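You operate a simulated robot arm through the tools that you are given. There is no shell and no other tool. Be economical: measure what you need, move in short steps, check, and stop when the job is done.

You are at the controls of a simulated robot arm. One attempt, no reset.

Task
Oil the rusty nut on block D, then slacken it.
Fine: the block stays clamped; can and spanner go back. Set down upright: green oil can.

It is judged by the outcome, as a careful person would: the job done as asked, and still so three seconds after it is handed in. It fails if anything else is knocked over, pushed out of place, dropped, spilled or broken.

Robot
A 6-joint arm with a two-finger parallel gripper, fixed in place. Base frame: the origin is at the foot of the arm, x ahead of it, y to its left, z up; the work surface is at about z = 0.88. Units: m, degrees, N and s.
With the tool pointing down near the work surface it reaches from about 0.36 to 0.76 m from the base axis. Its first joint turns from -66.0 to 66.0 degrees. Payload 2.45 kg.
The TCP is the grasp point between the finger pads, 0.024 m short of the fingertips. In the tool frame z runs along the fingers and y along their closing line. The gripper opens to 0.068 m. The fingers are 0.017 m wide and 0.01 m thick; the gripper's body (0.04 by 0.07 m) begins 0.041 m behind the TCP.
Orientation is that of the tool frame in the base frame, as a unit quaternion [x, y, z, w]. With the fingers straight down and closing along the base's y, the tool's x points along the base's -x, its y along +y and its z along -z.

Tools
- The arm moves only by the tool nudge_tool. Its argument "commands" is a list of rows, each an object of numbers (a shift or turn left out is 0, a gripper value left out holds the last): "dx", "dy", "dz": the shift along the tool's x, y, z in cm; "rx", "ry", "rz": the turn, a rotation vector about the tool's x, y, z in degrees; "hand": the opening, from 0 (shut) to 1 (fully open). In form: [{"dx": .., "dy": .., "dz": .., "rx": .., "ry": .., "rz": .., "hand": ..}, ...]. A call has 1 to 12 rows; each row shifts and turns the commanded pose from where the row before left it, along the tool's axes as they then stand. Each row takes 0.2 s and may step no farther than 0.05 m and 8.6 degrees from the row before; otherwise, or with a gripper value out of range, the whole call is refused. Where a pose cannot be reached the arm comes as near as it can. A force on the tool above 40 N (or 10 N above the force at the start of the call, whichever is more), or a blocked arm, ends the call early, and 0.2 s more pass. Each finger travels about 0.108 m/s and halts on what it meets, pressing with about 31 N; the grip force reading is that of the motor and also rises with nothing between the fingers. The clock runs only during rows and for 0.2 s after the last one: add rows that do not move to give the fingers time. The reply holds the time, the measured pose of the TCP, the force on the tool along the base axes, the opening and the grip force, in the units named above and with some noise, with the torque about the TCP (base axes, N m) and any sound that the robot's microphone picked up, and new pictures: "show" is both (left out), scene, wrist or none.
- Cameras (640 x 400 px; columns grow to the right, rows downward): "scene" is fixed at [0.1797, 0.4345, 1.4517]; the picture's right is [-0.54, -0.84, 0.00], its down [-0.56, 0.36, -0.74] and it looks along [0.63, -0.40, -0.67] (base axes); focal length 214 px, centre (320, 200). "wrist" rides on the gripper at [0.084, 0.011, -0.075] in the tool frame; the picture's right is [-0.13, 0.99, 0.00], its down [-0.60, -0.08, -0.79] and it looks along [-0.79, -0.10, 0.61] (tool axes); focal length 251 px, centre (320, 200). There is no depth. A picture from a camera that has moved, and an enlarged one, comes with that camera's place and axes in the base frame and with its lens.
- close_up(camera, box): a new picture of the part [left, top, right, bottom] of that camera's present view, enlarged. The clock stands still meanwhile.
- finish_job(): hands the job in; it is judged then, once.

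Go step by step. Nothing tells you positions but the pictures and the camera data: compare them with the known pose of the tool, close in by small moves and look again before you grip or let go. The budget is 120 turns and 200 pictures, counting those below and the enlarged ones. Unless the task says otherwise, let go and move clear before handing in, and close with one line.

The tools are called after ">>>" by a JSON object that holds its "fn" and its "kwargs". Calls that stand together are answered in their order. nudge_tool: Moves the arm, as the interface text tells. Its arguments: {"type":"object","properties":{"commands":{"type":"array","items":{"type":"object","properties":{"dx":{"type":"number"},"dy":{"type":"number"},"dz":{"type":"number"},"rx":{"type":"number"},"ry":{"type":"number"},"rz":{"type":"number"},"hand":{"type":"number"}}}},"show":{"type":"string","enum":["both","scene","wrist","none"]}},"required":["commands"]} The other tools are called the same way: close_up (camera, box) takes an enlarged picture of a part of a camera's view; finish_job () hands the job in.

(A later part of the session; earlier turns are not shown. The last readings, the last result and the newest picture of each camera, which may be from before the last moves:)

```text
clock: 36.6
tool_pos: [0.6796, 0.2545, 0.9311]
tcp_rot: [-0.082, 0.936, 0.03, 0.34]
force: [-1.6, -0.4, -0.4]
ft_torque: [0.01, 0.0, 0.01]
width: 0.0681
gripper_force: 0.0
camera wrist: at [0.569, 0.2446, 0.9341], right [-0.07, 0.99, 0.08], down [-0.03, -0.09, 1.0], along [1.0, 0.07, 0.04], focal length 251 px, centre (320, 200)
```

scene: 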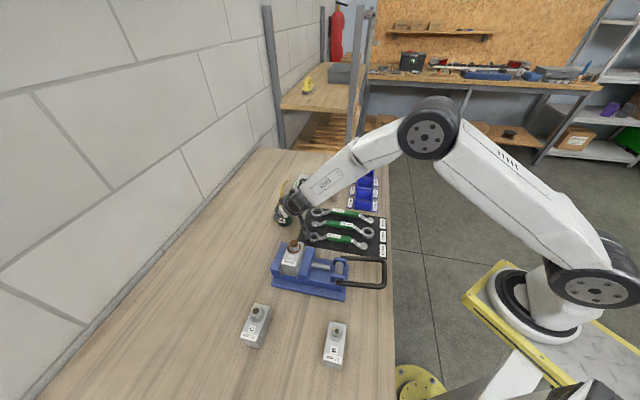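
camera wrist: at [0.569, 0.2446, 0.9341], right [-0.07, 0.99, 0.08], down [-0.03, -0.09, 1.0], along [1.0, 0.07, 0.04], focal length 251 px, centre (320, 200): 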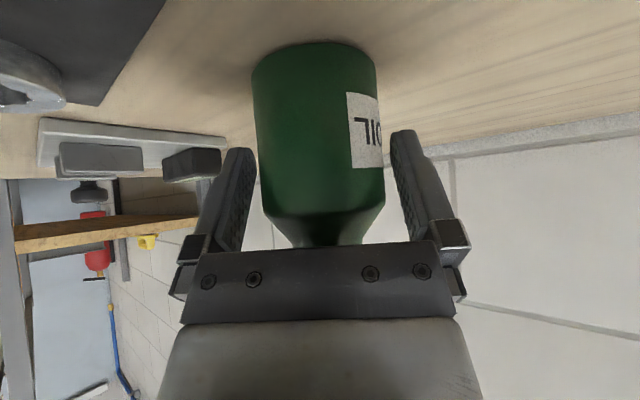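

Released cleanly, and the can stands upright. I back straight out.

>>> {"fn": "nudge_tool", "kwargs": {"commands": [{"dz": -2}, {"dz": -3}, {"dz": -4}, {"dz": -4}, {"dz": -4}, {"dz": -4}, {"dz": 0}], "show": "scene"}}

>>> {"fn": "close_up", "kwargs": {"camera": "scene", "box": [260, 170, 400, 260]}}

>>> {"fn": "close_up", "kwargs": {"camera": "scene", "box": [270, 230, 320, 280]}}

```text
clock: 38.2
tool_pos: [0.5483, 0.2314, 1.09]
tcp_rot: [-0.082, 0.936, 0.03, 0.341]
force: [-0.7, -0.1, 0.8]
ft_torque: [-0.02, -0.03, -0.01]
width: 0.068
gripper_force: 0.1
```

scene: 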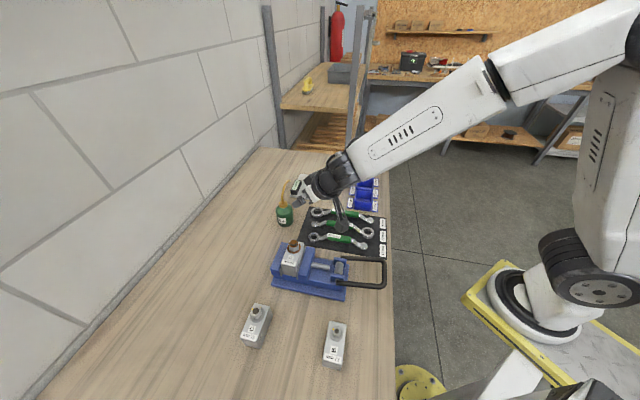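

```text
4.44 times, centred on (330, 215) of scene
camera zoom: at [0.1797, 0.4345, 1.4517], right [-0.54, -0.84, 0.0], down [-0.56, 0.36, -0.74], along [0.63, -0.4, -0.67], focal length 953 px, centre (276, 133)
```

zoom: 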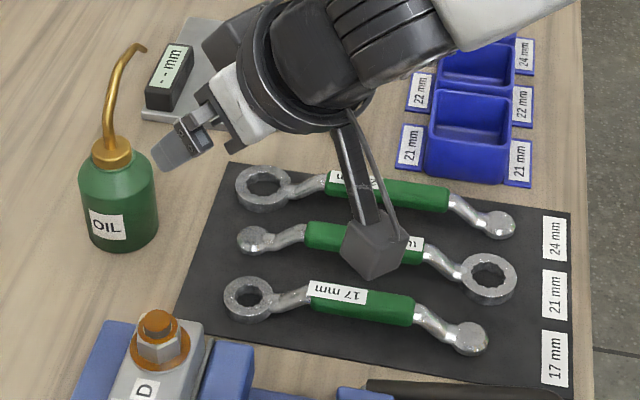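

```text
8.00 times, centred on (295, 255) of scene
camera zoom: at [0.1797, 0.4345, 1.4517], right [-0.54, -0.84, 0.0], down [-0.56, 0.36, -0.74], along [0.63, -0.4, -0.67], focal length 1716 px, centre (520, -240)
```

zoom: 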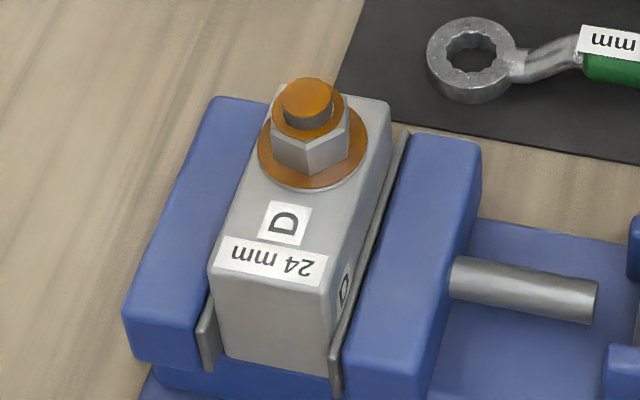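

The can is back in place and the oiled nut is clear to see. Next I turn the tool downward, align it with the 24 mm spanner's handle direction (about 48°), and move above it.

>>> {"fn": "nudge_tool", "kwargs": {"commands": [{"dx": -2.58, "dz": -3.06}, {"ry": 8}, {"ry": 8}, {"ry": 8}, {"ry": 8}, {"ry": 8}, {"rz": -7.6}, {"rz": -7.6}, {"rz": -7.6}, {"rz": -7.6}, {"rz": -7.6}], "show": "none"}}

>>> {"fn": "nudge_tool", "kwargs": {"commands": [{"dx": 2.4, "dy": -3.4}, {"dx": 2.4, "dy": -3.4}, {"dx": 2.4, "dy": -3.4}, {"dx": 2.4, "dy": -3.4}, {"dz": 0}], "show": "wrist"}}

>>> {"fn": "close_up", "kwargs": {"camera": "scene", "box": [282, 236, 302, 252]}}

```text
clock: 40.6
tool_pos: [0.5466, 0.2297, 1.1329]
tcp_rot: [-0.408, 0.913, 0.0, 0.0]
force: [-0.7, 0.4, 0.3]
ft_torque: [0.01, 0.02, 0.0]
width: 0.0677
gripper_force: 0.0
```

```text
clock: 41.8
tool_pos: [0.5844, 0.0672, 1.1331]
tcp_rot: [-0.406, 0.914, -0.001, 0.0]
force: [0.4, 0.2, 0.1]
ft_torque: [-0.02, 0.01, 0.0]
width: 0.068
gripper_force: 0.1
camera wrist: at [0.5207, 0.0115, 1.2074], right [-0.65, 0.76, 0.0], down [0.46, 0.4, 0.79], along [0.6, 0.52, -0.61], focal length 251 px, centre (320, 200)
```

wrist: 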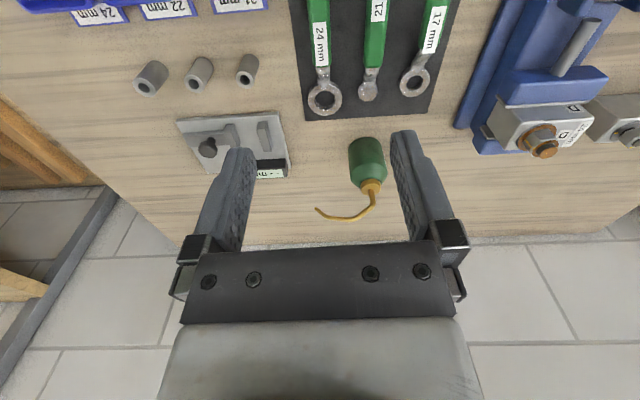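

```text
16.00 times, centred on (292, 244) of scene
camera zoom: at [0.1797, 0.4345, 1.4517], right [-0.54, -0.84, 0.0], down [-0.56, 0.36, -0.74], along [0.63, -0.4, -0.67], focal length 3432 px, centre (768, -504)
```

zoom: 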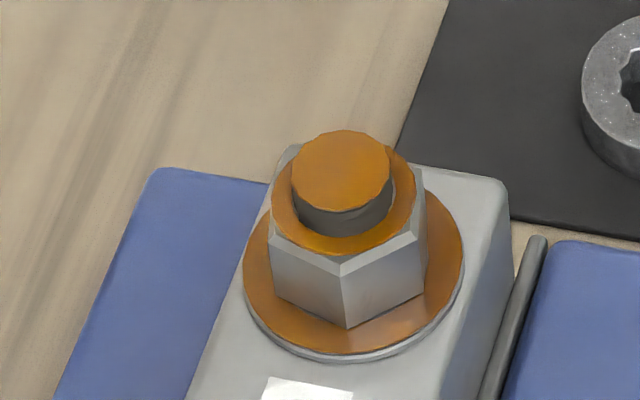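

The nut's flats sit near 27° (mod 60), so I need the ring's tooth phase. I enlarge the spanner in the wrist view.

>>> {"fn": "close_up", "kwargs": {"camera": "wrist", "box": [285, 40, 375, 120]}}

>>> {"fn": "close_up", "kwargs": {"camera": "scene", "box": [300, 198, 385, 230]}}

```text
5.00 times, centred on (330, 80) of wrist
camera zoom: at [0.5207, 0.0115, 1.2074], right [-0.65, 0.76, 0.0], down [0.46, 0.4, 0.79], along [0.6, 0.52, -0.61], focal length 1257 px, centre (270, 800)
```

zoom: 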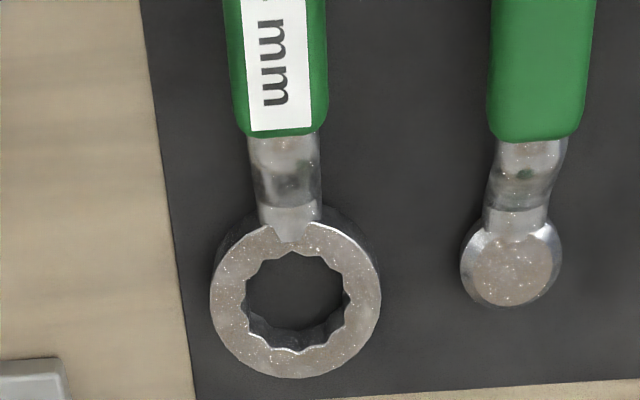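

```text
7.53 times, centred on (342, 214) of scene
camera zoom: at [0.1797, 0.4345, 1.4517], right [-0.54, -0.84, 0.0], down [-0.56, 0.36, -0.74], along [0.63, -0.4, -0.67], focal length 1615 px, centre (151, 95)
```

zoom: 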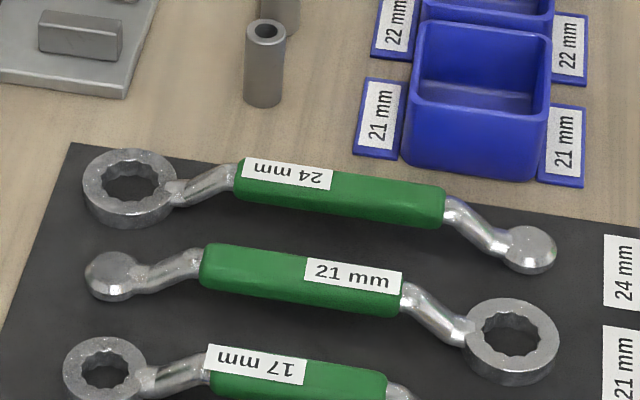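

>>> {"fn": "close_up", "kwargs": {"camera": "wrist", "box": [308, 78, 346, 120]}}

>>> {"fn": "close_up", "kwargs": {"camera": "scene", "box": [306, 200, 336, 230]}}

```text
9.52 times, centred on (327, 99) of wrist
camera zoom: at [0.5207, 0.0115, 1.2074], right [-0.65, 0.76, 0.0], down [0.46, 0.4, 0.79], along [0.6, 0.52, -0.61], focal length 2395 px, centre (253, 1162)
```

zoom: 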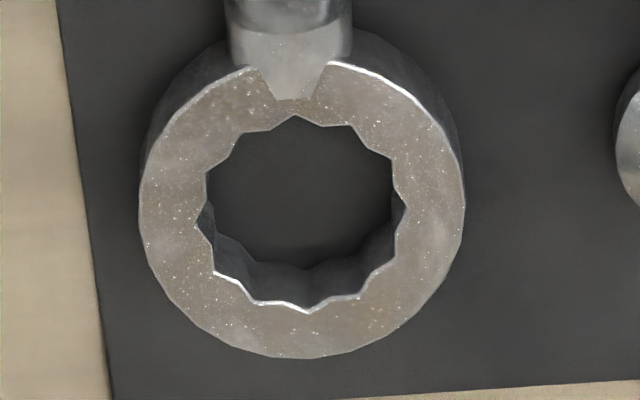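

```text
13.33 times, centred on (321, 215) of scene
camera zoom: at [0.1797, 0.4345, 1.4517], right [-0.54, -0.84, 0.0], down [-0.56, 0.36, -0.74], along [0.63, -0.4, -0.67], focal length 2860 px, centre (307, 0)
```

zoom: 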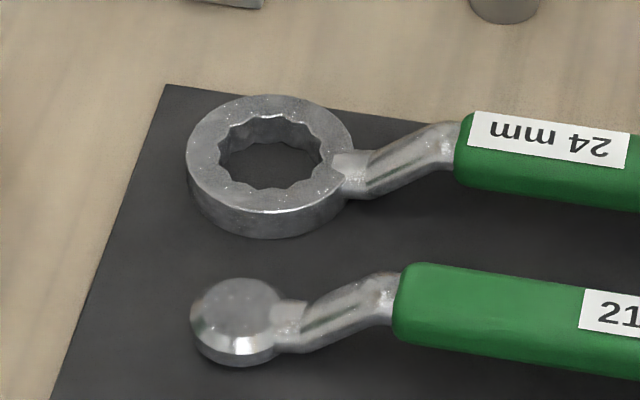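

The ring has a notch on the handle axis, so the spanner must sit at φ ≈ 27° (mod 30). The 24 mm ring's centre is near (0.660, 0.142). I'll grip the handle 13 cm from the ring with the fingers pre-narrowed; I descend partway first and look.

>>> {"fn": "nudge_tool", "kwargs": {"commands": [{"dx": 2.4, "dy": -0.2, "rz": 2.4, "hand": 0.6}, {"dz": 4.3}, {"dz": 4.3}, {"dz": 4.3}, {"dz": 3.4}, {"dz": 0}], "show": "both"}}

>>> {"fn": "close_up", "kwargs": {"camera": "scene", "box": [300, 180, 400, 250]}}

```text
clock: 43.2
tool_pos: [0.5679, 0.0495, 0.9686]
tcp_rot: [-0.388, 0.922, 0.001, 0.0]
force: [-0.3, -0.4, 0.0]
ft_torque: [0.02, 0.0, 0.0]
width: 0.0409
gripper_force: 0.1
camera wrist: at [0.5031, -0.0042, 1.0432], right [-0.62, 0.79, 0.0], down [0.48, 0.38, 0.79], along [0.62, 0.49, -0.61], focal length 251 px, centre (320, 200)
```

scene: 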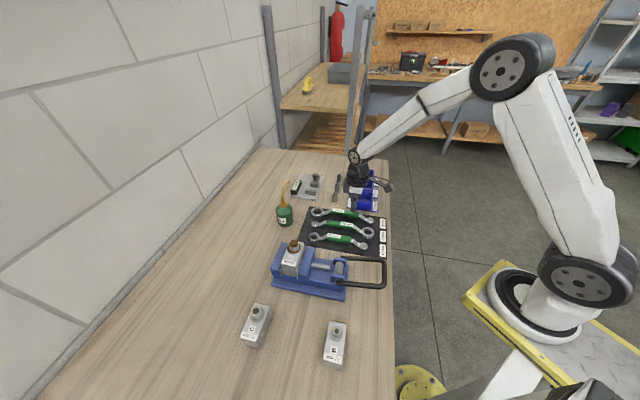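
wrist: 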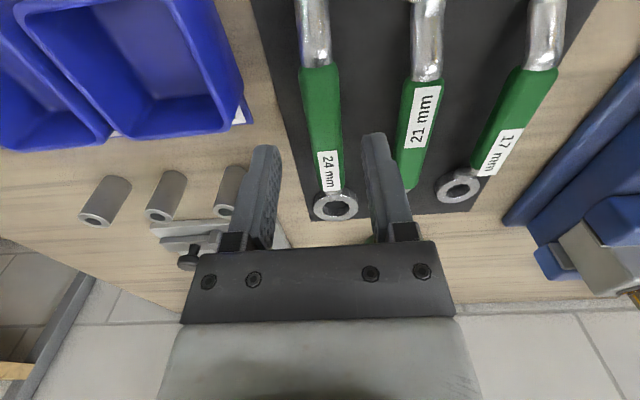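

```text
5.71 times, centred on (350, 215) of scene
camera zoom: at [0.1797, 0.4345, 1.4517], right [-0.54, -0.84, 0.0], down [-0.56, 0.36, -0.74], along [0.63, -0.4, -0.67], focal length 1226 px, centre (149, 114)
```

zoom: 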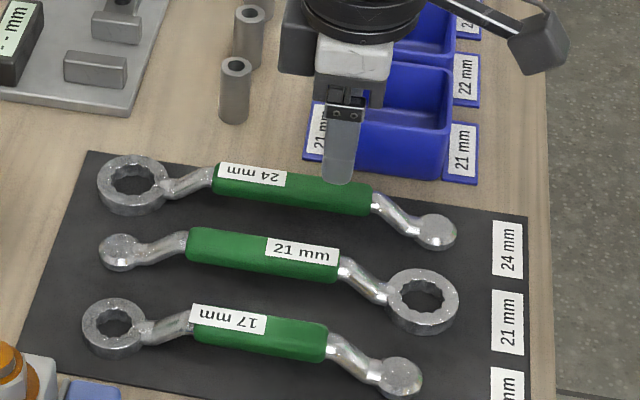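

The fingers are centred over the handle and clear of the neighbouring spanner and bins. I go down to the handle.

>>> {"fn": "nudge_tool", "kwargs": {"commands": [{"dz": 2, "rz": 1}, {"dz": 2}, {"dz": 1.0}, {"dz": 0}], "show": "both"}}

>>> {"fn": "close_up", "kwargs": {"camera": "scene", "box": [310, 180, 390, 240]}}

```text
clock: 44.2
tool_pos: [0.5691, 0.049, 0.9181]
tcp_rot: [-0.38, 0.925, 0.001, 0.0]
force: [-0.2, 0.2, 0.3]
ft_torque: [0.05, 0.0, 0.02]
width: 0.0408
gripper_force: 0.1
camera wrist: at [0.5026, -0.0028, 0.9927], right [-0.6, 0.8, 0.0], down [0.48, 0.37, 0.79], along [0.63, 0.48, -0.61], focal length 251 px, centre (320, 200)
```

scene: 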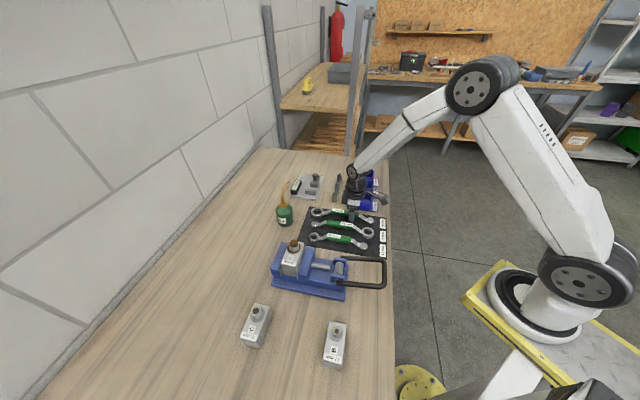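
wrist: 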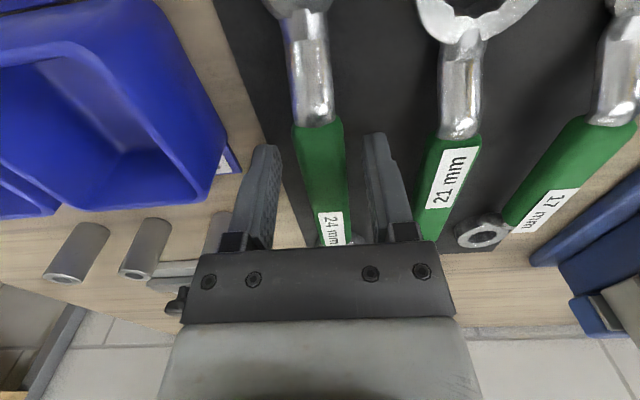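

```text
6.67 times, centred on (350, 210) of scene
camera zoom: at [0.1797, 0.4345, 1.4517], right [-0.54, -0.84, 0.0], down [-0.56, 0.36, -0.74], along [0.63, -0.4, -0.67], focal length 1430 px, centre (120, 133)
```

zoom: 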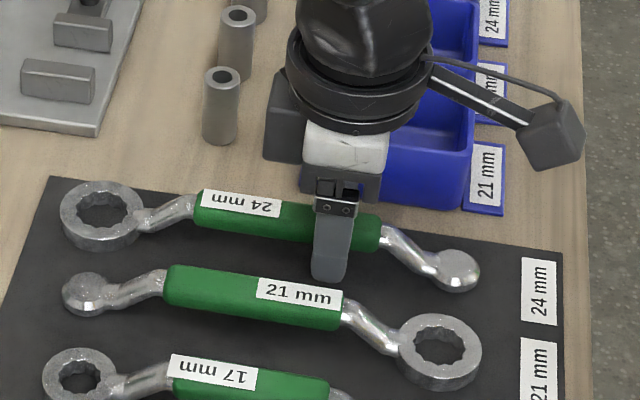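

>>> {"fn": "nudge_tool", "kwargs": {"commands": [{"dz": 0.4}, {"hand": 0.45}, {"hand": 0.2}, {"hand": 0.1}, {"hand": 0.1}], "show": "both"}}

```text
clock: 45.4
tool_pos: [0.5703, 0.0493, 0.9142]
tcp_rot: [-0.379, 0.925, 0.0, 0.0]
force: [-0.2, 0.6, 1.4]
ft_torque: [0.05, -0.05, 0.15]
width: 0.0218
gripper_force: 31.0
camera wrist: at [0.5031, -0.0031, 0.9893], right [-0.6, 0.8, 0.0], down [0.48, 0.37, 0.79], along [0.63, 0.48, -0.61], focal length 251 px, centre (320, 200)
```

scene: 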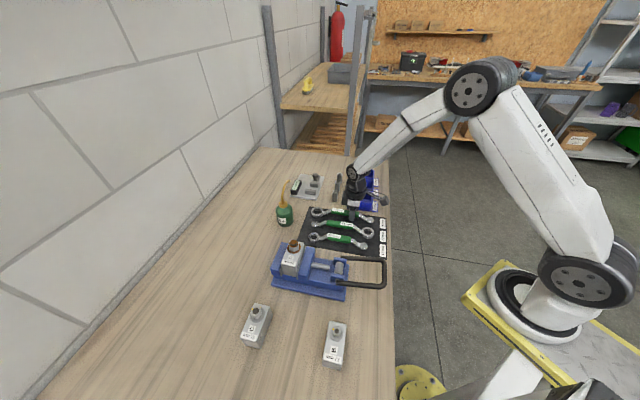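
wrist: 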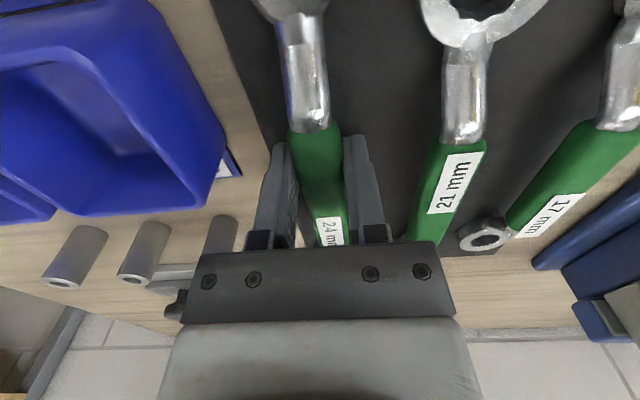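

Gripped (0.0218 m). Home pose for the spanner: TCP (0.570, 0.049, 0.914) at 44.6°. I lift it straight up and check that it hangs level.

>>> {"fn": "nudge_tool", "kwargs": {"commands": [{"dz": -1}, {"dz": -3}, {"dz": -4}, {"dz": -4}, {"dz": -4}, {"dz": 0}], "show": "both"}}

>>> {"fn": "close_up", "kwargs": {"camera": "scene", "box": [290, 150, 400, 250]}}

```text
clock: 46.8
tool_pos: [0.569, 0.05, 1.0749]
tcp_rot: [-0.379, 0.925, 0.0, 0.0]
force: [0.1, 0.3, 0.5]
ft_torque: [0.02, -0.01, 0.03]
width: 0.0067
gripper_force: 0.0
camera wrist: at [0.5027, -0.0014, 1.1496], right [-0.6, 0.8, 0.0], down [0.49, 0.37, 0.79], along [0.63, 0.48, -0.61], focal length 251 px, centre (320, 200)
```

scene: 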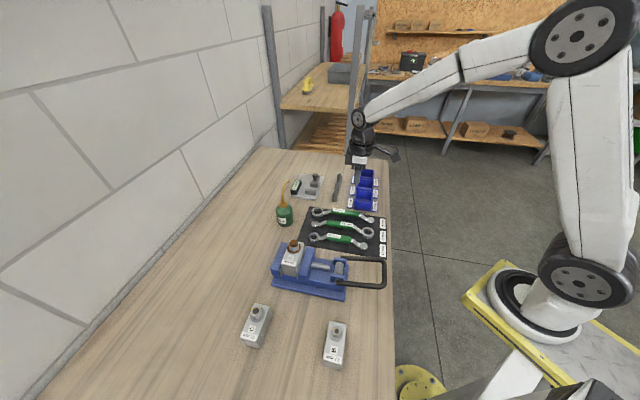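
wrist: 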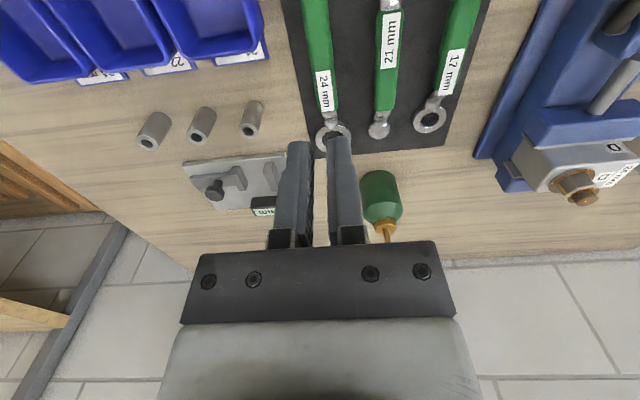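

```text
4.00 times, centred on (345, 200) of scene
camera zoom: at [0.1797, 0.4345, 1.4517], right [-0.54, -0.84, 0.0], down [-0.56, 0.36, -0.74], along [0.63, -0.4, -0.67], focal length 858 px, centre (220, 200)
```

zoom: 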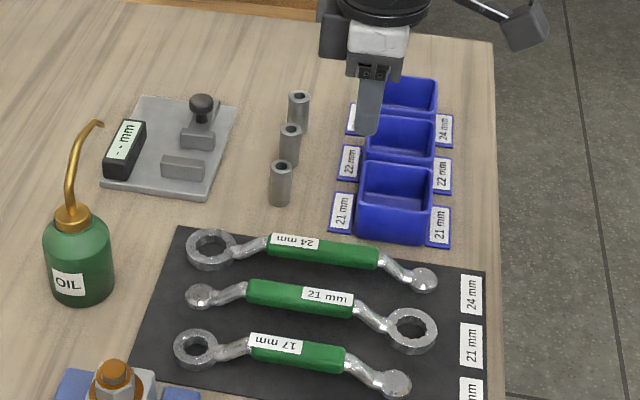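

The grip was too high and the fingers slid off the handle; the spanner stayed on its mat. I reopen, return, and go lower this time, feeling for the mat.

>>> {"fn": "nudge_tool", "kwargs": {"commands": [{"hand": 0.6}, {"hand": 0.6, "dz": 4}, {"dz": 4}, {"dz": 4}, {"dz": 0}], "show": "wrist"}}

>>> {"fn": "close_up", "kwargs": {"camera": "wrist", "box": [240, 40, 440, 250]}}

```text
clock: 48.0
tool_pos: [0.5673, 0.0495, 0.9527]
tcp_rot: [-0.379, 0.925, 0.0, -0.001]
force: [0.6, 0.0, 0.5]
ft_torque: [0.04, 0.02, -0.01]
width: 0.0411
gripper_force: 0.1
camera wrist: at [0.5017, -0.0029, 1.0281], right [-0.6, 0.8, 0.0], down [0.48, 0.37, 0.79], along [0.63, 0.48, -0.61], focal length 251 px, centre (320, 200)
```

wrist: 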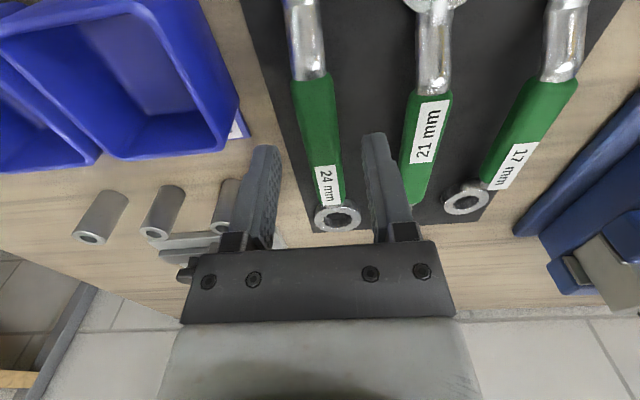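

```text
1.90 times, centred on (340, 145) of wrist
camera zoom: at [0.5017, -0.0029, 1.0281], right [-0.6, 0.8, 0.0], down [0.48, 0.37, 0.79], along [0.63, 0.48, -0.61], focal length 479 px, centre (282, 305)
```

zoom: 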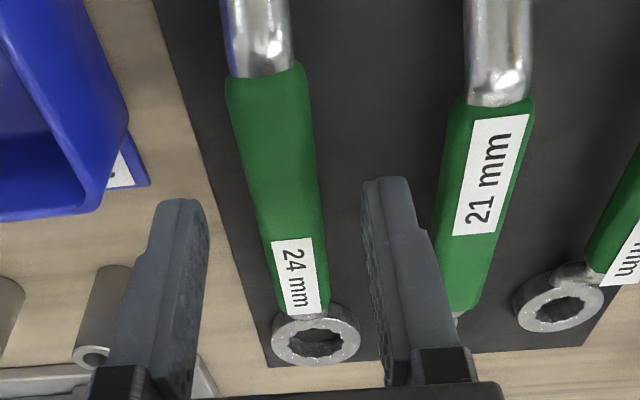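

>>> {"fn": "nudge_tool", "kwargs": {"commands": [{"dy": -0.3, "rz": -1.6}, {"dz": 2}, {"dz": 1.8}, {"dz": 0.3}, {"dz": 0.2}, {"dz": 0}], "show": "none"}}

```text
clock: 49.4
tool_pos: [0.5698, 0.0475, 0.9105]
tcp_rot: [-0.392, 0.92, 0.0, 0.0]
force: [-0.1, 0.4, 0.1]
ft_torque: [0.02, 0.0, -0.01]
width: 0.0406
gripper_force: 0.0
```

>>> {"fn": "nudge_tool", "kwargs": {"commands": [{"dz": 0.2}, {"dz": 0.2}, {"dz": 0}], "show": "both"}}

>>> {"fn": "close_up", "kwargs": {"camera": "scene", "box": [320, 190, 380, 235]}}

```text
clock: 50.2
tool_pos: [0.5717, 0.047, 0.9071]
tcp_rot: [-0.393, 0.92, -0.001, 0.0]
force: [-0.8, -0.6, -0.3]
ft_torque: [-0.02, 0.01, -0.02]
width: 0.0408
gripper_force: 0.1
camera wrist: at [0.5059, -0.0068, 0.982], right [-0.63, 0.78, 0.0], down [0.47, 0.38, 0.79], along [0.62, 0.5, -0.61], focal length 251 px, centre (320, 200)
```

scene: 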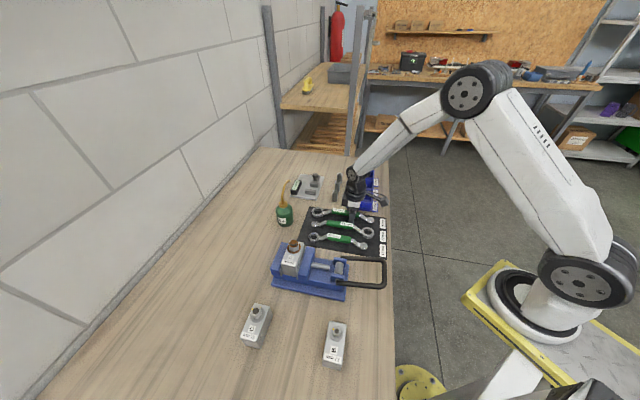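
wrist: 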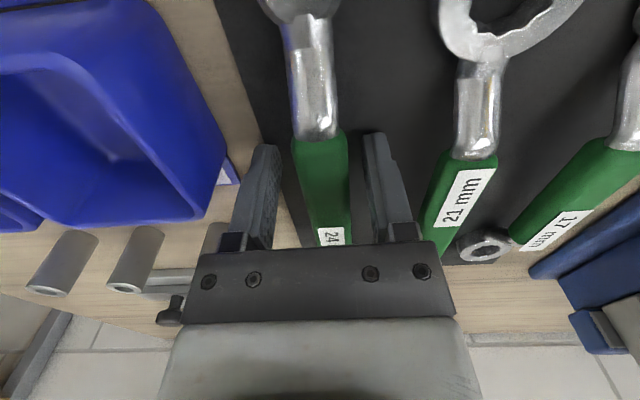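

```text
8.89 times, centred on (350, 212) of scene
camera zoom: at [0.1797, 0.4345, 1.4517], right [-0.54, -0.84, 0.0], down [-0.56, 0.36, -0.74], along [0.63, -0.4, -0.67], focal length 1906 px, centre (53, 89)
```

zoom: 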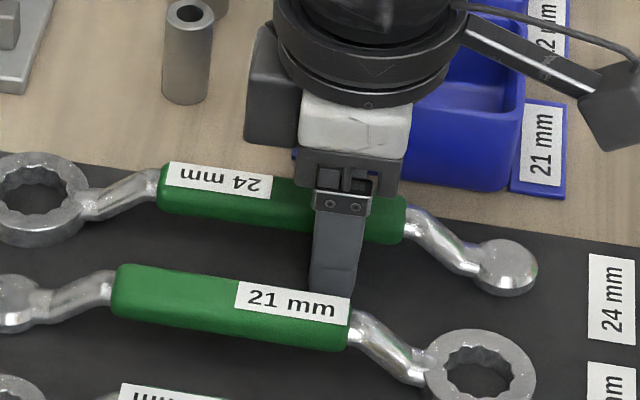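

>>> {"fn": "nudge_tool", "kwargs": {"commands": [{"dz": 0.15}, {"hand": 0.45}, {"hand": 0.25}, {"hand": 0.1}, {"hand": 0.1}, {"hand": 0.1}], "show": "wrist"}}

```text
clock: 51.6
tool_pos: [0.5718, 0.047, 0.9064]
tcp_rot: [-0.392, 0.92, -0.001, 0.0]
force: [0.7, -0.1, 0.5]
ft_torque: [0.01, 0.03, 0.11]
width: 0.0216
gripper_force: 31.2
camera wrist: at [0.5065, -0.0065, 0.981], right [-0.63, 0.78, 0.0], down [0.47, 0.38, 0.79], along [0.62, 0.5, -0.61], focal length 251 px, centre (320, 200)
```

wrist: 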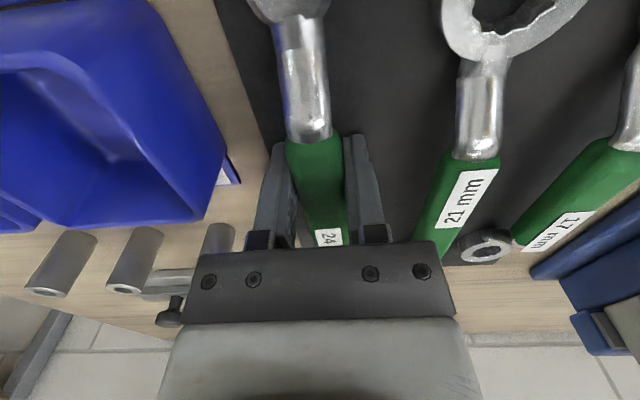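

Gripped again, 8 mm lower. I lift a little and check that it holds.

>>> {"fn": "nudge_tool", "kwargs": {"commands": [{"dz": -0.5}, {"dz": -0.5}, {"dz": -1}, {"dz": 0}], "show": "both"}}

>>> {"fn": "close_up", "kwargs": {"camera": "scene", "box": [300, 180, 390, 240]}}

```text
clock: 52.6
tool_pos: [0.5717, 0.046, 0.9264]
tcp_rot: [-0.392, 0.92, 0.0, 0.001]
force: [0.1, 0.4, -2.1]
ft_torque: [-0.06, 0.09, 0.0]
width: 0.022
gripper_force: 31.0
camera wrist: at [0.5068, -0.0073, 1.0018], right [-0.63, 0.78, 0.0], down [0.47, 0.38, 0.79], along [0.62, 0.5, -0.61], focal length 251 px, centre (320, 200)
```

scene: 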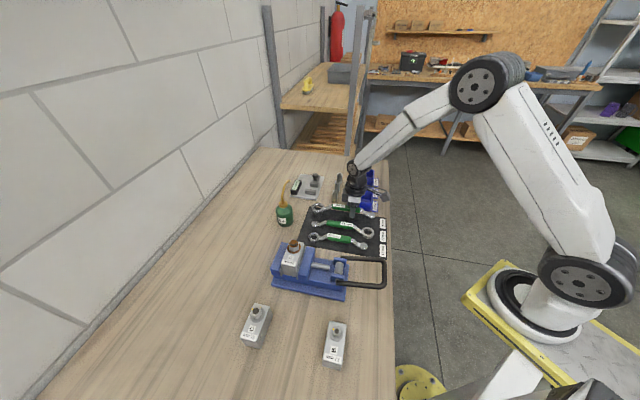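
wrist: 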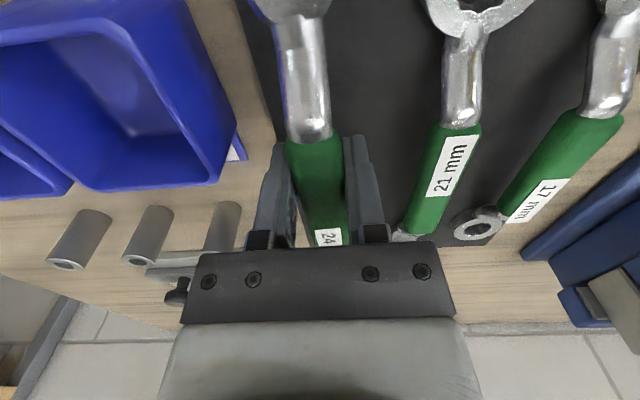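

```text
6.67 times, centred on (345, 210) of scene
camera zoom: at [0.1797, 0.4345, 1.4517], right [-0.54, -0.84, 0.0], down [-0.56, 0.36, -0.74], along [0.63, -0.4, -0.67], focal length 1430 px, centre (153, 133)
```

zoom: 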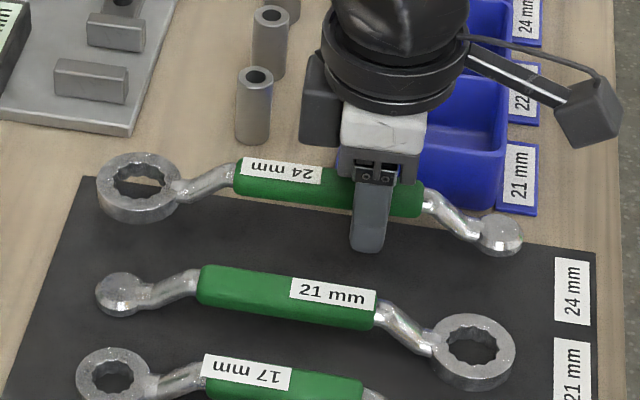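

The spanner is held level. I lift it clear, turn to 27°, and bring it toward the nut at height.

>>> {"fn": "nudge_tool", "kwargs": {"commands": [{"dz": -3.6}, {"dz": -3.6}, {"dz": -3.6}, {"dz": -3.7}, {"rz": 6.4}, {"rz": 6.4}, {"rz": 6.4}, {"dz": 0}], "show": "none"}}

>>> {"fn": "nudge_tool", "kwargs": {"commands": [{"dx": 1.04, "dy": 3.83}, {"dx": 1.04, "dy": 3.83}, {"dx": 1.04, "dy": 3.83}, {"dx": 1.04, "dy": 3.83}, {"dx": 1.04, "dy": 3.83}, {"dx": 1.04, "dy": 3.83}, {"dx": 1.04, "dy": 3.83}, {"dz": 0}, {"dz": 0}], "show": "both"}}

>>> {"fn": "close_up", "kwargs": {"camera": "scene", "box": [265, 210, 335, 270]}}

```text
clock: 54.4
tool_pos: [0.5699, 0.0466, 1.0709]
tcp_rot: [-0.233, 0.972, 0.0, 0.0]
force: [0.0, -0.3, -1.8]
ft_torque: [-0.03, 0.08, -0.03]
width: 0.0217
gripper_force: 30.7
```

```text
clock: 56.4
tool_pos: [0.386, 0.2542, 1.0687]
tcp_rot: [-0.234, 0.972, 0.0, 0.0]
force: [0.5, 0.1, -2.2]
ft_torque: [-0.05, 0.11, -0.02]
width: 0.0217
gripper_force: 31.0
camera wrist: at [0.3066, 0.2251, 1.1443], right [-0.34, 0.94, 0.0], down [0.57, 0.2, 0.79], along [0.75, 0.27, -0.61], focal length 251 px, centre (320, 200)
```

scene: 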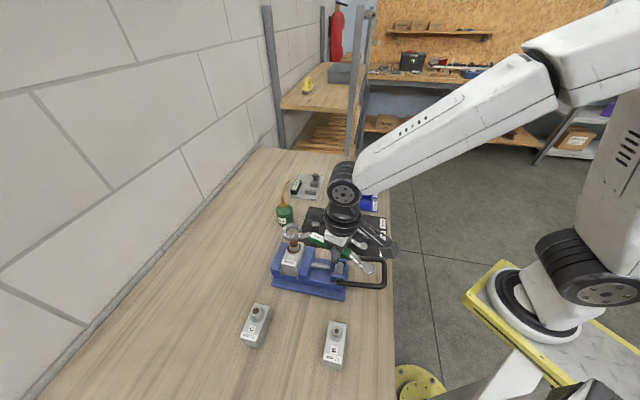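
wrist: 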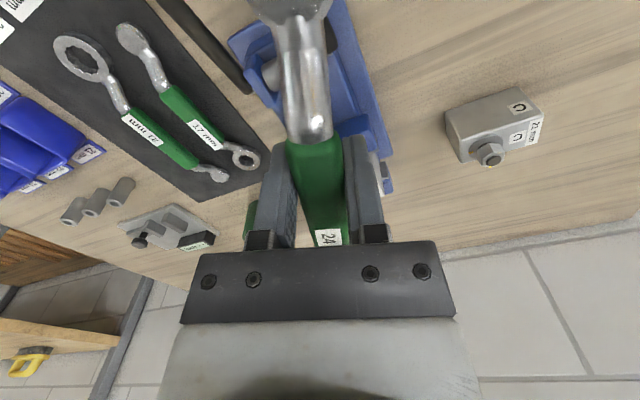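

```text
6.67 times, centred on (300, 240) of scene
camera zoom: at [0.1797, 0.4345, 1.4517], right [-0.54, -0.84, 0.0], down [-0.56, 0.36, -0.74], along [0.63, -0.4, -0.67], focal length 1430 px, centre (453, -67)
```

zoom: 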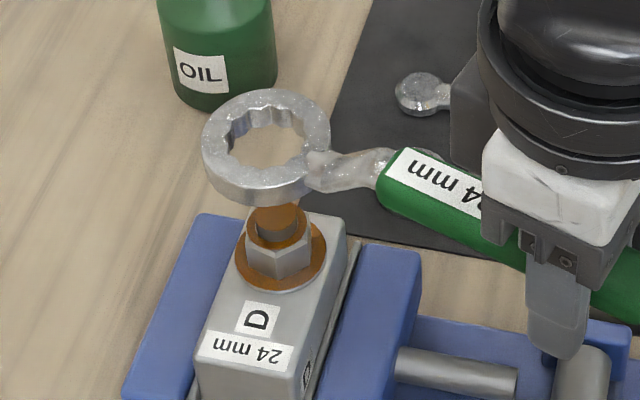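

The ring is level and almost exactly above the bolt. I lower to just above the stud and look again.

>>> {"fn": "nudge_tool", "kwargs": {"commands": [{"dz": 2}, {"dz": 1.6, "dy": -0.1}, {"dz": 0}, {"dz": 0}], "show": "none"}}

>>> {"fn": "close_up", "kwargs": {"camera": "scene", "box": [275, 225, 315, 260]}}

```text
clock: 57.4
tool_pos: [0.3853, 0.2517, 1.0338]
tcp_rot: [-0.233, 0.973, 0.0, 0.0]
force: [0.0, -0.3, -1.8]
ft_torque: [-0.03, 0.08, 0.02]
width: 0.0219
gripper_force: 30.8
```

```text
11.43 times, centred on (295, 242) of scene
camera zoom: at [0.1797, 0.4345, 1.4517], right [-0.54, -0.84, 0.0], down [-0.56, 0.36, -0.74], along [0.63, -0.4, -0.67], focal length 2451 px, centre (606, -286)
```

zoom: 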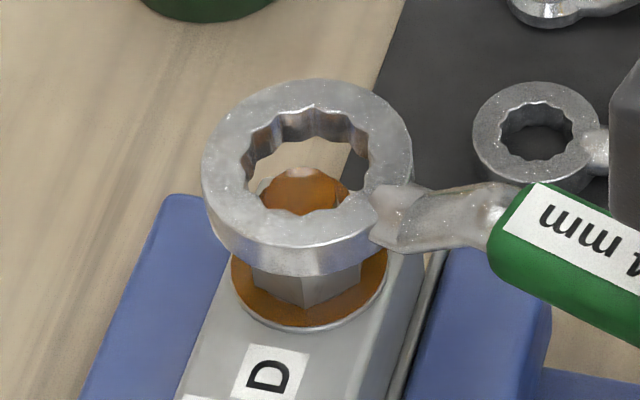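

The ring is within about 1 mm of the stud. I lower it slowly over the stud and onto the nut, watching the force.

>>> {"fn": "nudge_tool", "kwargs": {"commands": [{"dy": 0.05, "dz": 0.5}, {"dz": 0.5}, {"dz": 0.4}, {"dz": 0.3}, {"dz": 0}], "show": "none"}}

>>> {"fn": "close_up", "kwargs": {"camera": "scene", "box": [275, 225, 315, 260]}}

```text
clock: 58.6
tool_pos: [0.3865, 0.2529, 1.0175]
tcp_rot: [-0.233, 0.973, 0.0, 0.002]
force: [7.2, 3.6, 0.2]
ft_torque: [0.21, -0.4, -0.02]
width: 0.0215
gripper_force: 31.1
```

```text
11.43 times, centred on (295, 242) of scene
camera zoom: at [0.1799, 0.4346, 1.4517], right [-0.54, -0.84, 0.0], down [-0.56, 0.36, -0.74], along [0.63, -0.4, -0.67], focal length 2451 px, centre (606, -286)
```

zoom: 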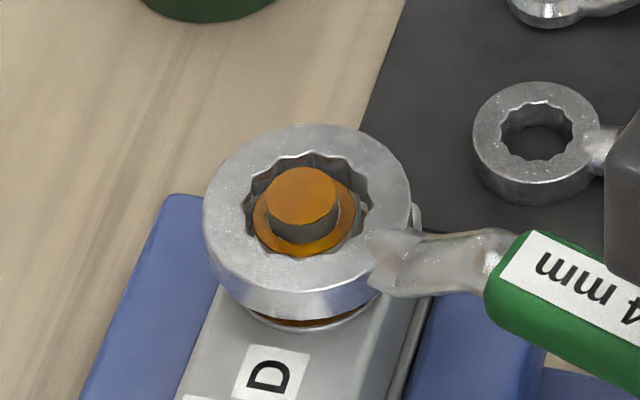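

The nut is pushing the ring along the handle axis, so it should move about 1–2 mm outward. I adjust and check the force.

>>> {"fn": "nudge_tool", "kwargs": {"commands": [{"dx": -0.12}, {"dz": 0}], "show": "none"}}

```text
clock: 59.2
tool_pos: [0.3875, 0.2529, 1.0161]
tcp_rot: [-0.233, 0.973, -0.001, 0.0]
force: [5.0, 2.7, -0.4]
ft_torque: [0.17, -0.25, 0.14]
width: 0.0218
gripper_force: 31.0
```

>>> {"fn": "nudge_tool", "kwargs": {"commands": [{"dx": -0.15}, {"dz": 0.15}, {"dz": 0}], "show": "none"}}

>>> {"fn": "close_up", "kwargs": {"camera": "scene", "box": [280, 230, 310, 256]}}

```text
clock: 60.0
tool_pos: [0.3873, 0.2536, 1.015]
tcp_rot: [-0.234, 0.972, 0.0, -0.002]
force: [-0.3, 0.3, -1.8]
ft_torque: [-0.05, 0.11, -0.02]
width: 0.0215
gripper_force: 30.4
```

```text
15.38 times, centred on (295, 243) of scene
camera zoom: at [0.1797, 0.4345, 1.4517], right [-0.54, -0.84, 0.0], down [-0.56, 0.36, -0.74], along [0.63, -0.4, -0.67], focal length 3300 px, centre (705, -462)
```

zoom: 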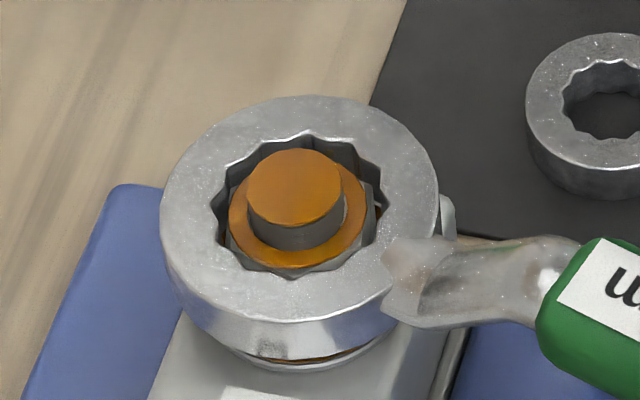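

The side force is gone and the ring surrounds the nut. I keep lowering gently.

>>> {"fn": "nudge_tool", "kwargs": {"commands": [{"dz": 0.3}, {"dz": 0.3}, {"dz": 0}], "show": "none"}}

>>> {"fn": "close_up", "kwargs": {"camera": "scene", "box": [280, 230, 310, 256]}}

```text
clock: 60.8
tool_pos: [0.3886, 0.2536, 1.0112]
tcp_rot: [-0.234, 0.972, 0.0, 0.0]
force: [0.2, -0.7, -2.1]
ft_torque: [-0.03, 0.07, -0.02]
width: 0.0217
gripper_force: 30.7
```

```text
15.38 times, centred on (295, 243) of scene
camera zoom: at [0.1797, 0.4345, 1.4517], right [-0.54, -0.84, 0.0], down [-0.56, 0.36, -0.74], along [0.63, -0.4, -0.67], focal length 3300 px, centre (705, -462)
```

zoom: 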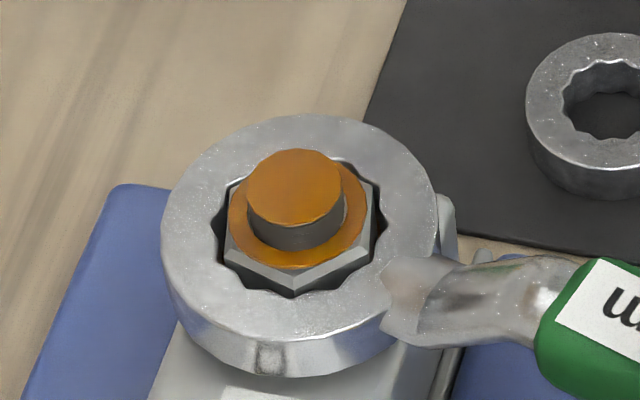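

The ring is over the nut with the flats aligned. I lower a few more millimetres until it seats.

>>> {"fn": "nudge_tool", "kwargs": {"commands": [{"dz": 0.2}, {"dz": 0.2}, {"dz": 0.15}, {"dz": 0}], "show": "none"}}

>>> {"fn": "close_up", "kwargs": {"camera": "scene", "box": [270, 225, 340, 270]}}

```text
clock: 61.8
tool_pos: [0.3873, 0.2551, 1.0049]
tcp_rot: [-0.234, 0.972, 0.001, 0.001]
force: [-0.2, 0.2, -0.2]
ft_torque: [0.08, -0.17, -0.06]
width: 0.0219
gripper_force: 31.3
```

```text
8.89 times, centred on (305, 248) of scene
camera zoom: at [0.1797, 0.4345, 1.4517], right [-0.54, -0.84, 0.0], down [-0.56, 0.36, -0.74], along [0.63, -0.4, -0.67], focal length 1906 px, centre (453, -222)
```

zoom: 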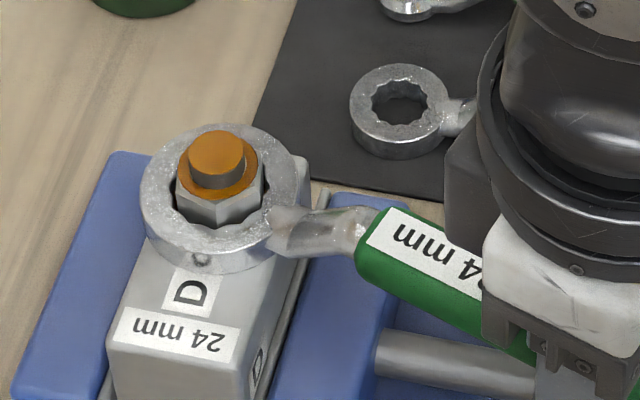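

Fully seated. Now I turn counter-clockwise about the nut's axis in small steps and watch force and torque.

>>> {"fn": "nudge_tool", "kwargs": {"commands": [{"dx": -0.018, "dy": -0.6725, "dz": -0.05, "rz": -3}, {"dx": -0.018, "dy": -0.6725, "rz": -3}, {"dx": -0.018, "dy": -0.6725, "rz": -3}, {"dz": 0}], "show": "none"}}

>>> {"fn": "close_up", "kwargs": {"camera": "scene", "box": [270, 225, 340, 270]}}

```text
clock: 62.8
tool_pos: [0.3975, 0.236, 1.0058]
tcp_rot: [-0.31, 0.951, 0.0, 0.0]
force: [0.0, 5.9, -3.9]
ft_torque: [-0.15, 0.27, -0.08]
width: 0.0216
gripper_force: 31.2
```

```text
8.89 times, centred on (305, 248) of scene
camera zoom: at [0.1798, 0.4347, 1.4517], right [-0.54, -0.84, 0.0], down [-0.56, 0.36, -0.74], along [0.63, -0.4, -0.67], focal length 1906 px, centre (453, -222)
```

zoom: 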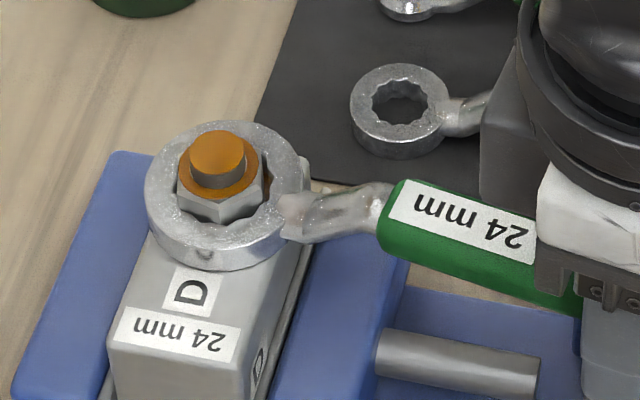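

>>> {"fn": "nudge_tool", "kwargs": {"commands": [{"dx": -0.018, "dy": -0.6725, "rz": -3}, {"dx": -0.018, "dy": -0.6725, "rz": -3}, {"dx": -0.018, "dy": -0.6725, "rz": -3}, {"dz": 0}], "show": "none"}}

>>> {"fn": "close_up", "kwargs": {"camera": "scene", "box": [280, 230, 310, 256]}}

```text
clock: 63.8
tool_pos: [0.4105, 0.2224, 1.0057]
tcp_rot: [-0.384, 0.924, -0.001, -0.002]
force: [-5.6, 2.7, -0.3]
ft_torque: [0.07, 0.12, 0.15]
width: 0.0219
gripper_force: 31.4
```

```text
15.38 times, centred on (295, 243) of scene
camera zoom: at [0.1796, 0.4346, 1.4517], right [-0.54, -0.84, 0.0], down [-0.56, 0.36, -0.74], along [0.63, -0.4, -0.67], focal length 3300 px, centre (705, -462)
```

zoom: 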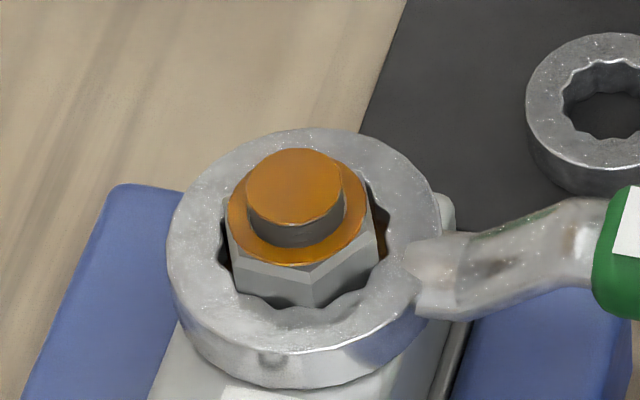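

The nut is turning with the ring (about 14° so far, low force). I continue counter-clockwise.

>>> {"fn": "nudge_tool", "kwargs": {"commands": [{"dx": -0.031, "dy": -0.896, "rz": -4}, {"dx": -0.031, "dy": -0.896, "rz": -4}, {"dx": -0.031, "dy": -0.896, "rz": -4}, {"dx": -0.031, "dy": -0.896, "rz": -4}, {"dx": -0.031, "dy": -0.896, "rz": -4}, {"dx": -0.031, "dy": -0.896, "rz": -4}, {"dz": 0}], "show": "scene"}}

>>> {"fn": "close_up", "kwargs": {"camera": "scene", "box": [280, 230, 310, 256]}}

```text
clock: 65.4
tool_pos: [0.4555, 0.1935, 1.0042]
tcp_rot: [-0.566, 0.824, 0.0, 0.0]
force: [-3.0, 1.2, 0.5]
ft_torque: [0.26, 0.0, 0.45]
width: 0.0218
gripper_force: 31.1
```

scene: 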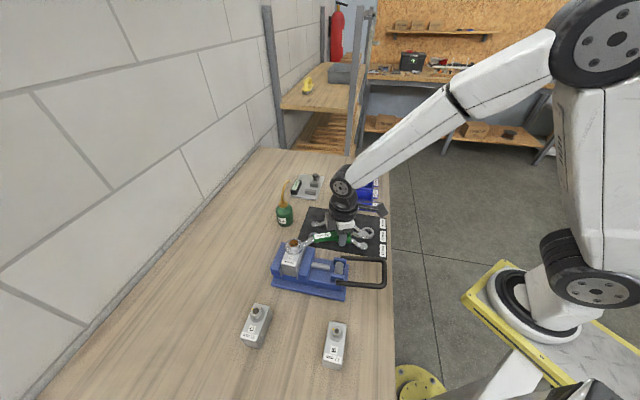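

```text
15.38 times, centred on (295, 243) of scene
camera zoom: at [0.1796, 0.4346, 1.4517], right [-0.54, -0.84, 0.0], down [-0.56, 0.36, -0.74], along [0.63, -0.4, -0.67], focal length 3300 px, centre (705, -462)
```

zoom: 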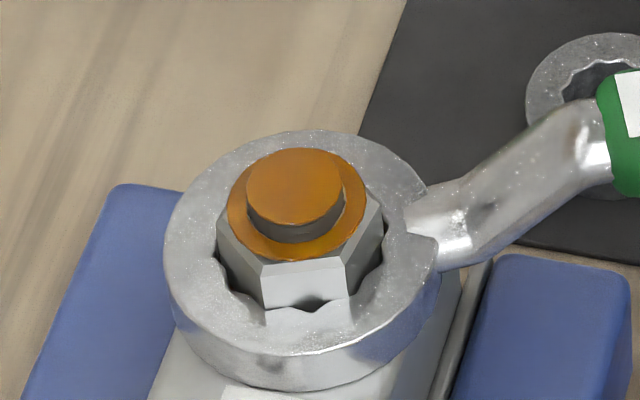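

Turned about 40° with little resistance. I go on another 32° to leave it clearly slack.

>>> {"fn": "nudge_tool", "kwargs": {"commands": [{"dx": -0.031, "dy": -0.896, "rz": -4}, {"dx": -0.031, "dy": -0.896, "rz": -4}, {"dx": -0.031, "dy": -0.896, "rz": -4}, {"dx": -0.031, "dy": -0.896, "rz": -4}, {"dx": -0.031, "dy": -0.896, "rz": -4}, {"dx": -0.031, "dy": -0.896, "rz": -4}, {"dx": -0.031, "dy": -0.896, "rz": -4}, {"dx": -0.031, "dy": -0.896, "rz": -4}, {"dz": 0}], "show": "scene"}}

>>> {"fn": "close_up", "kwargs": {"camera": "scene", "box": [280, 230, 310, 256]}}

```text
clock: 67.4
tool_pos: [0.5268, 0.186, 1.0064]
tcp_rot: [0.773, -0.635, 0.001, 0.0]
force: [-8.6, 19.8, -7.4]
ft_torque: [-0.3, 0.05, 0.61]
width: 0.0215
gripper_force: 31.0
```

scene: 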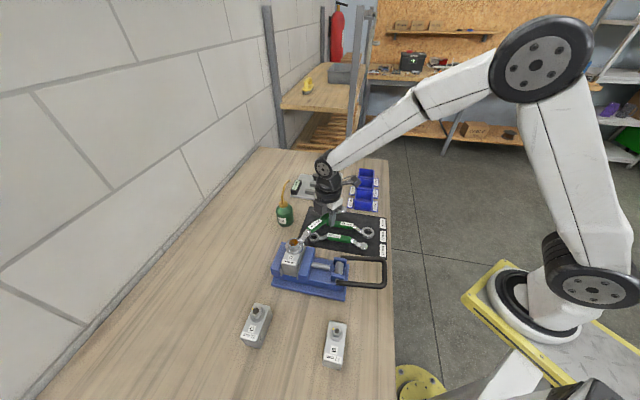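

```text
15.38 times, centred on (295, 243) of scene
camera zoom: at [0.1796, 0.4352, 1.4516], right [-0.54, -0.84, 0.0], down [-0.56, 0.36, -0.74], along [0.63, -0.4, -0.67], focal length 3300 px, centre (705, -462)
```

zoom: 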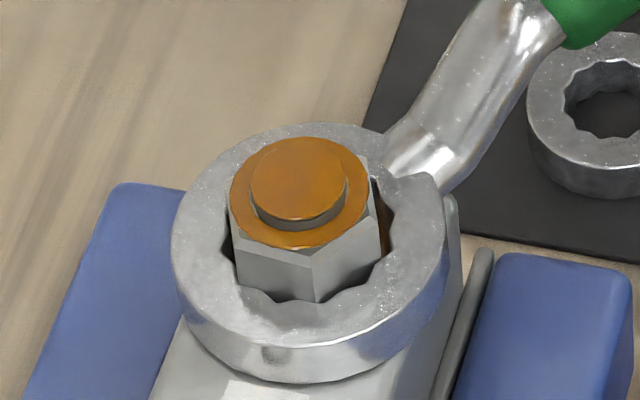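

The nut has turned about 70° and visibly risen. There is 20 N of radial pull, so I relieve that and back off a couple of degrees before lifting.

>>> {"fn": "nudge_tool", "kwargs": {"commands": [{"dx": -0.15}, {"dx": -0.1, "dy": 0.45, "rz": 2}, {"dz": 0}], "show": "none"}}

```text
clock: 68.2
tool_pos: [0.5227, 0.1853, 1.005]
tcp_rot: [0.76, -0.65, 0.001, 0.001]
force: [-2.9, 0.2, -1.8]
ft_torque: [-0.02, 0.09, 0.4]
width: 0.0214
gripper_force: 31.1
```

>>> {"fn": "nudge_tool", "kwargs": {"commands": [{"dy": 0.15, "rz": 1}, {"dz": -0.3}, {"dz": -0.4}, {"dz": -0.4}, {"dz": 0}], "show": "none"}}

>>> {"fn": "close_up", "kwargs": {"camera": "scene", "box": [275, 215, 325, 256]}}

```text
clock: 69.4
tool_pos: [0.5206, 0.1861, 1.0175]
tcp_rot: [0.755, -0.656, 0.0, 0.0]
force: [-3.6, -1.5, -2.9]
ft_torque: [-0.21, 0.02, 0.32]
width: 0.0218
gripper_force: 31.4
```

```text
9.76 times, centred on (300, 236) of scene
camera zoom: at [0.1797, 0.4345, 1.4518], right [-0.54, -0.84, 0.0], down [-0.56, 0.36, -0.74], along [0.63, -0.4, -0.67], focal length 2092 px, centre (515, -146)
```

zoom: 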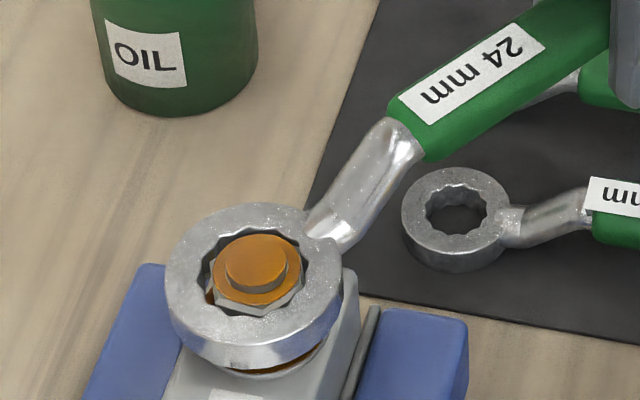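

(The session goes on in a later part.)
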